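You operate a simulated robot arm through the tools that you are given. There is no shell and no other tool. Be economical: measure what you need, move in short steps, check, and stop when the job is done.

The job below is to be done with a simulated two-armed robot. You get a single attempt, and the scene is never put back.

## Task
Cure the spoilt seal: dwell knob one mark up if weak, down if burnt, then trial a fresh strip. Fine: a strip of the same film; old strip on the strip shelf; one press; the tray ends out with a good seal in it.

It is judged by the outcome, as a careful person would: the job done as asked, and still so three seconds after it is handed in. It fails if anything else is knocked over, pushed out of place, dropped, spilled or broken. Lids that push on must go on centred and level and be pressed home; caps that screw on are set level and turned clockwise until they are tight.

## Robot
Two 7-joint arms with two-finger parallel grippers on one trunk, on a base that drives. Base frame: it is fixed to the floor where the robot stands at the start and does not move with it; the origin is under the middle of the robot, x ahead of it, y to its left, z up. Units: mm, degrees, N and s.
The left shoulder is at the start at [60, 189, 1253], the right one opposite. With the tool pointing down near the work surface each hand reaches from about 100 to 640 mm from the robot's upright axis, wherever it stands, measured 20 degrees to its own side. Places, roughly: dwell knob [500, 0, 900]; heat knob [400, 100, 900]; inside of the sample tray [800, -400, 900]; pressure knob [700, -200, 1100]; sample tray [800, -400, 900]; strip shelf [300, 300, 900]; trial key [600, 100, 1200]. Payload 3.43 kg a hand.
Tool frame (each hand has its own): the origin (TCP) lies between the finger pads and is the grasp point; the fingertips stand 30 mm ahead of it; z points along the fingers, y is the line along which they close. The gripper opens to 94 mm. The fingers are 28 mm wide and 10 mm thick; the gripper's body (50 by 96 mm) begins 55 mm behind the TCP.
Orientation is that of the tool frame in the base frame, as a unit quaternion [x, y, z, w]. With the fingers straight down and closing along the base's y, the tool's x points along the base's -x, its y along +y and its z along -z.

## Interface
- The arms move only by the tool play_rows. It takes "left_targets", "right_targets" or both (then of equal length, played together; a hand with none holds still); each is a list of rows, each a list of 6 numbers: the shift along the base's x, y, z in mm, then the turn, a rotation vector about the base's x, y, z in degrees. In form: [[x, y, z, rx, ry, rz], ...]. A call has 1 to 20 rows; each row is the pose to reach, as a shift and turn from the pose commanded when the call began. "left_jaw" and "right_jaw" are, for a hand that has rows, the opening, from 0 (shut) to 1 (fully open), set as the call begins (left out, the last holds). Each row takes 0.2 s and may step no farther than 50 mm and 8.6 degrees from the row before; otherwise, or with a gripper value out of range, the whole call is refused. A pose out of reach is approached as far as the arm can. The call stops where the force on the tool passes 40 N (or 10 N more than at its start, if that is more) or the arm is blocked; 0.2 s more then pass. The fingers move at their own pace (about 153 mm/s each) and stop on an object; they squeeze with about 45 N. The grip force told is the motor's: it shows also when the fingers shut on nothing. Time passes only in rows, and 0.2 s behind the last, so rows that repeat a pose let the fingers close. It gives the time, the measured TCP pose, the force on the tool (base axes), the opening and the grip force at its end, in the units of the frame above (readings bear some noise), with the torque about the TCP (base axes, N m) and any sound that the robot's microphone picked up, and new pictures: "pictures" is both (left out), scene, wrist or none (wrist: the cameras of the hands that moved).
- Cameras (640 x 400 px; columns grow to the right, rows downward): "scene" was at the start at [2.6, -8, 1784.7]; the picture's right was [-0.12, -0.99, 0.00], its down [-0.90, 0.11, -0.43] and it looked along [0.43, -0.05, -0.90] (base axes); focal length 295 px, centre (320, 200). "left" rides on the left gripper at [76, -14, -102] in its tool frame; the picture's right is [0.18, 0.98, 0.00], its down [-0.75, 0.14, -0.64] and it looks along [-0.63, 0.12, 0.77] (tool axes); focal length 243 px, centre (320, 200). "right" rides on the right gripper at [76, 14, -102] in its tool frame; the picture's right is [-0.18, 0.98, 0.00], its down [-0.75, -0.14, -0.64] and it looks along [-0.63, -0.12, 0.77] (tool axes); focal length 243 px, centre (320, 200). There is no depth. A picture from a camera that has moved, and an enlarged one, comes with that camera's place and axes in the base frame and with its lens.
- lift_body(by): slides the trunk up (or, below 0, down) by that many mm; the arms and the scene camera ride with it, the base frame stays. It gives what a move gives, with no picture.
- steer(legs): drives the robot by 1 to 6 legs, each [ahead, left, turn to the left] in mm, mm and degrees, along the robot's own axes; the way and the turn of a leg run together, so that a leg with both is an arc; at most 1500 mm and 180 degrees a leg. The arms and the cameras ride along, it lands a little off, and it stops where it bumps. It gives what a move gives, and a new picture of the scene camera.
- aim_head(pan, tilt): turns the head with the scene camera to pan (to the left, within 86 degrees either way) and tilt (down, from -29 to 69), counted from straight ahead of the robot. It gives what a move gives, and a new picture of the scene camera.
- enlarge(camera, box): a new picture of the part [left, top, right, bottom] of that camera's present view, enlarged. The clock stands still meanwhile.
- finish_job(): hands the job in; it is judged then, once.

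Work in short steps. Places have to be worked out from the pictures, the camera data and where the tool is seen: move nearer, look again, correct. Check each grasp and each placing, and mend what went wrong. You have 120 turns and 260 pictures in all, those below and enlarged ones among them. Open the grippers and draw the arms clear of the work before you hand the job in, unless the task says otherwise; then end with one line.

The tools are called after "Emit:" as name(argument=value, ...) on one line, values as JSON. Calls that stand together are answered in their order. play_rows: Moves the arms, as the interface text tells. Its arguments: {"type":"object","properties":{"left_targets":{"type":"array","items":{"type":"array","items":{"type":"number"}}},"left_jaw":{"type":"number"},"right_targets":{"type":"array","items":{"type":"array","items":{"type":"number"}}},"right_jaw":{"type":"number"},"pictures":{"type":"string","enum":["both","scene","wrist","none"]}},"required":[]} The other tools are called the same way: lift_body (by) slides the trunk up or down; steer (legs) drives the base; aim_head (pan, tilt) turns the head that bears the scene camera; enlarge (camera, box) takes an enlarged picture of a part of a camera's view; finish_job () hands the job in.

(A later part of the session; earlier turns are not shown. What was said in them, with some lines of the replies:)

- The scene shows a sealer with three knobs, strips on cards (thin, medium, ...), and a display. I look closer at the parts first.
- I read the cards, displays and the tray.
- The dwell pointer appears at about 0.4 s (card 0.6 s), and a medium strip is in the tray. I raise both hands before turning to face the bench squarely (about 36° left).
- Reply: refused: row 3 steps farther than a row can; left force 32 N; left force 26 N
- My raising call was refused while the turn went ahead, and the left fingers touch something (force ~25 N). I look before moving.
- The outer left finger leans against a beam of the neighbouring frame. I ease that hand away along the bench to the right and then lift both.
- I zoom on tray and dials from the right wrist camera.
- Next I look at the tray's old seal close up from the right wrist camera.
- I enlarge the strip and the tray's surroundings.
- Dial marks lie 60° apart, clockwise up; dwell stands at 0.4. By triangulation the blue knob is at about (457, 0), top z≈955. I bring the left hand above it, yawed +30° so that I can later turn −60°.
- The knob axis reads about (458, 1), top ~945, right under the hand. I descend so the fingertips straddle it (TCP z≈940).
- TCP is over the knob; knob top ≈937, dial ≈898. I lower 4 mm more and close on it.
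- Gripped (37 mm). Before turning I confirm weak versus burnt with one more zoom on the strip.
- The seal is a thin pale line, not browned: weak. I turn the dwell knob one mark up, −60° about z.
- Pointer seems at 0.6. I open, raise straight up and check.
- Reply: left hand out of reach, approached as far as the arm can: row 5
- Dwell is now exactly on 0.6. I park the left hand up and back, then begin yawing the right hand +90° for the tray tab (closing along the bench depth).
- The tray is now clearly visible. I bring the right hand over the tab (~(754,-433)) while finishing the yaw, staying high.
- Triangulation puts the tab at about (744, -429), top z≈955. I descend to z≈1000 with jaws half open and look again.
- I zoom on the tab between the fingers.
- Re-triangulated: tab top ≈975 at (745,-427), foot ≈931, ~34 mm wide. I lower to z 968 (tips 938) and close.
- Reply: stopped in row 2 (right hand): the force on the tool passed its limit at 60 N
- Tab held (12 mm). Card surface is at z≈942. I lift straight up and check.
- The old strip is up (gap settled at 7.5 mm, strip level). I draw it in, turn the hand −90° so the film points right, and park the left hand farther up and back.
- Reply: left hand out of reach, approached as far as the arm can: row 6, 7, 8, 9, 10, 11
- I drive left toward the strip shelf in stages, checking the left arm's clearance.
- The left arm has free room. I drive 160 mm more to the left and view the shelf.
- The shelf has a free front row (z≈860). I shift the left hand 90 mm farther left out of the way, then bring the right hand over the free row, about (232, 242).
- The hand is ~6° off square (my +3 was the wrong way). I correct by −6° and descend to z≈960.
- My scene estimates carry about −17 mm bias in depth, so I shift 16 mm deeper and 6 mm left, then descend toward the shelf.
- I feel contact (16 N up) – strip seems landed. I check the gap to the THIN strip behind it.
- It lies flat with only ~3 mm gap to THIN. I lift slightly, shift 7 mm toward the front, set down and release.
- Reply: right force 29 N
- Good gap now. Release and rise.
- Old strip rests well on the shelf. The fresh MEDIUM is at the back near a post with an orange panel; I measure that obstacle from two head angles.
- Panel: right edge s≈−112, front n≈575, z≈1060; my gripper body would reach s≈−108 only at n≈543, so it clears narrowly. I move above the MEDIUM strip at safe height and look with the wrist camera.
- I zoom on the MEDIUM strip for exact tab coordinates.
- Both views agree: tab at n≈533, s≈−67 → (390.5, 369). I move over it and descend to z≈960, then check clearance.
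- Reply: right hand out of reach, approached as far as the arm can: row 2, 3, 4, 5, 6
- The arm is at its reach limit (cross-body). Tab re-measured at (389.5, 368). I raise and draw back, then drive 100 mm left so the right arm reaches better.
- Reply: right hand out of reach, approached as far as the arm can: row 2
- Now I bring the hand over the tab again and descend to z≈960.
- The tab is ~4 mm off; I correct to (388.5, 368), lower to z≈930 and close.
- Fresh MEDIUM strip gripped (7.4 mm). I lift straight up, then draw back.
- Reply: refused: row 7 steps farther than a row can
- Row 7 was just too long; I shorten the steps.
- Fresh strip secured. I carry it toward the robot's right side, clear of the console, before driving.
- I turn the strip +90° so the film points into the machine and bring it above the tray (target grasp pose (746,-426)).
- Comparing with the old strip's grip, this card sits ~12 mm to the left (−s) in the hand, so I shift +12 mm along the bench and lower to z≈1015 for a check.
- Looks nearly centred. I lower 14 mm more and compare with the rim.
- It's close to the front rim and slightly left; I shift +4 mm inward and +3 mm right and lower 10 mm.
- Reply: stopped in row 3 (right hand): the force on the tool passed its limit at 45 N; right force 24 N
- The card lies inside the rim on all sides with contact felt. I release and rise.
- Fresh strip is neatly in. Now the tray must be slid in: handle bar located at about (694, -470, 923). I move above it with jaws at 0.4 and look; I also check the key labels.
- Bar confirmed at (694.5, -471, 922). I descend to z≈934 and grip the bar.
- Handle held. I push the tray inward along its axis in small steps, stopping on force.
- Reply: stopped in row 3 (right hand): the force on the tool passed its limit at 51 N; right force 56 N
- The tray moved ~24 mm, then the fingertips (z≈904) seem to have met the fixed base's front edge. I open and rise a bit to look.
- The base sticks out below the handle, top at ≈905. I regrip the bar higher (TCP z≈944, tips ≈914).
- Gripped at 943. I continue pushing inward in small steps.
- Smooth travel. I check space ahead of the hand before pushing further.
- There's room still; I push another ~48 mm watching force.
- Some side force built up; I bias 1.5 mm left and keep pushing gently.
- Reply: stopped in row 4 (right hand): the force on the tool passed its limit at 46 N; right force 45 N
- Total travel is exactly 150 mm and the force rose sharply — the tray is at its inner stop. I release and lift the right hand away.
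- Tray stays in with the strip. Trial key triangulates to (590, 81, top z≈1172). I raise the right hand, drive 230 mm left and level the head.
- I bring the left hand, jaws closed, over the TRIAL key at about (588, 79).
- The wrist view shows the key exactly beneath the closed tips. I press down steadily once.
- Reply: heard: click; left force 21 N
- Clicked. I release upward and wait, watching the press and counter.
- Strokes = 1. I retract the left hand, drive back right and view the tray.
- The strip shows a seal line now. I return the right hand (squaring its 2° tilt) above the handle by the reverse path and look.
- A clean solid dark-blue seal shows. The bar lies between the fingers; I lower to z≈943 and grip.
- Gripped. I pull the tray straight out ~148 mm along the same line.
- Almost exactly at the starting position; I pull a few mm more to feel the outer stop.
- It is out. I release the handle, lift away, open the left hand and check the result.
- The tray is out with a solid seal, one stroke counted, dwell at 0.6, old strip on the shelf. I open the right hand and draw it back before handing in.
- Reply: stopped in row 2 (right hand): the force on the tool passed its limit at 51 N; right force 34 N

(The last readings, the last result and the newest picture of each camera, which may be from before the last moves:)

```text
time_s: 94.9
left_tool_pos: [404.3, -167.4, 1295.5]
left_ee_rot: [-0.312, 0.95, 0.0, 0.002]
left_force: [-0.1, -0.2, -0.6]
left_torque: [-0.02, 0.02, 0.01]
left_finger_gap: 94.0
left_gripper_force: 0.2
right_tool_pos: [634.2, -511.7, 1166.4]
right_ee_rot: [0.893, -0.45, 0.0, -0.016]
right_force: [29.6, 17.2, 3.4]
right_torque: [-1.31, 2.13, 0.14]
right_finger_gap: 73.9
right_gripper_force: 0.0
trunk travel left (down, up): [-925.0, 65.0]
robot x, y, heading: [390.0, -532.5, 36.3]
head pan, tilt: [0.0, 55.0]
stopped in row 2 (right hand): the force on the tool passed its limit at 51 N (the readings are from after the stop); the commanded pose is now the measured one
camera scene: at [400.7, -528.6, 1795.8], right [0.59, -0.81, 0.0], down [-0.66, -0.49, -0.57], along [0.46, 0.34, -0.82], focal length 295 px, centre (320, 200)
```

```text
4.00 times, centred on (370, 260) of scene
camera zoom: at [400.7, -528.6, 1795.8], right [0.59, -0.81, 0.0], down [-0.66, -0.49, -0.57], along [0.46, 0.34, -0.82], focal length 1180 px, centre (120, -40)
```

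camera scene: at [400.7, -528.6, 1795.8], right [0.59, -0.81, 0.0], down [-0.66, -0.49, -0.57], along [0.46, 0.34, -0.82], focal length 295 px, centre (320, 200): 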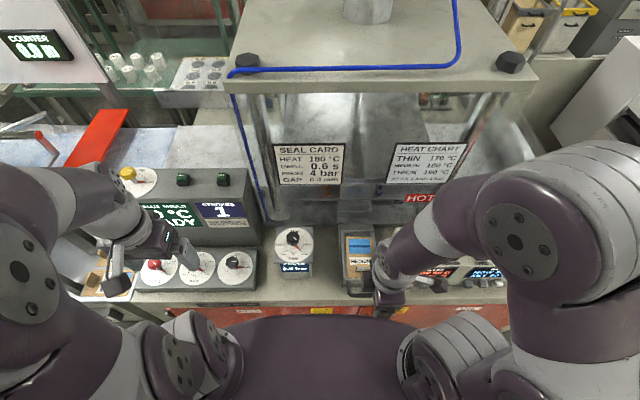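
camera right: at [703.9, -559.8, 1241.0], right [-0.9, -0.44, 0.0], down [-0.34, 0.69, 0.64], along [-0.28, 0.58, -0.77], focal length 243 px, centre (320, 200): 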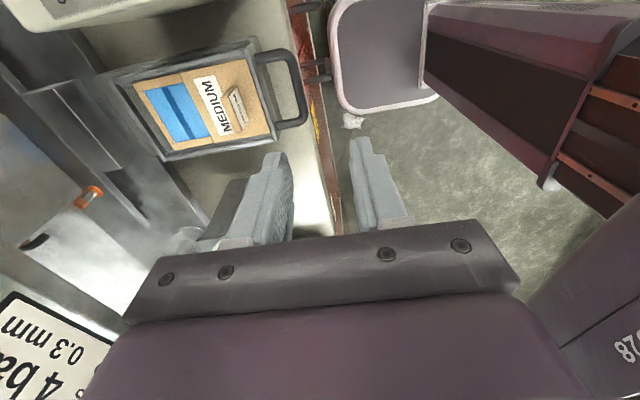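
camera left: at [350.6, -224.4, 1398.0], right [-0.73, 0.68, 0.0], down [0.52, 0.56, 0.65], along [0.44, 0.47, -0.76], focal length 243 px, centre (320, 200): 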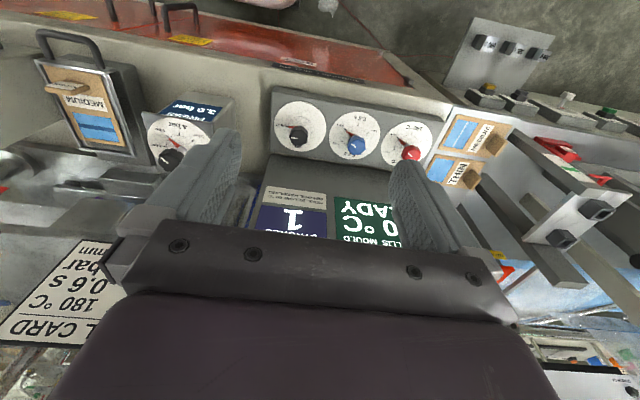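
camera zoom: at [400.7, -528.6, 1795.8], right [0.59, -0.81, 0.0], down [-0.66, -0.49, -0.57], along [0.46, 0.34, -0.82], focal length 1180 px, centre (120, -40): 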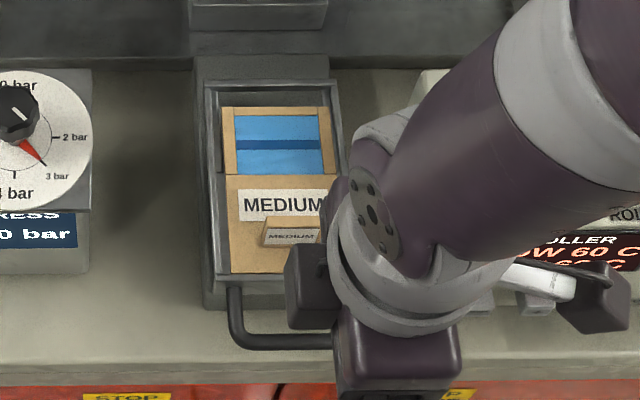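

The opening finger only met the robot's own body. I move the hand forward and up a little so it stands free, open.

Emit:
play_rows(right_targets=[[16, 12, 15, 0, 0, 0], [28, 20, 45, 0, 0, 0], [28, 20, 60, 0, 0, 0], [28, 20, 60, 0, 0, 0]], right_jaw=1, pictures="none")

```text
time_s: 95.9
left_tool_pos: [405.6, -167.4, 1295.4]
left_ee_rot: [-0.312, 0.95, 0.0, 0.001]
left_force: [0.0, 0.1, -0.2]
left_torque: [0.01, 0.01, 0.05]
left_finger_gap: 94.0
left_gripper_force: 0.0
right_tool_pos: [660.5, -494.3, 1224.9]
right_ee_rot: [0.893, -0.45, 0.0, -0.008]
right_force: [0.6, -0.5, -0.5]
right_torque: [0.01, -0.02, 0.03]
right_finger_gap: 94.1
right_gripper_force: 0.0
trunk travel left (down, up): [-925.0, 65.0]
robot x, y, heading: [391.6, -533.6, 36.4]
head pan, tilt: [0.0, 55.0]
```

Both hands are free and open, and everything is in place; I hand the job in.

Emit:
finish_job()

```text
The job is handed in.
```

The old seal was weak, so I turned the dwell knob up one mark (0.4 to 0.6 s), pressed a fresh MEDIUM strip once, and pulled the tray back out with what looks like a good, solid seal. The old strip is on the strip shelf. Pressure was left at 3.0 bar although the seal card says 4 bar.
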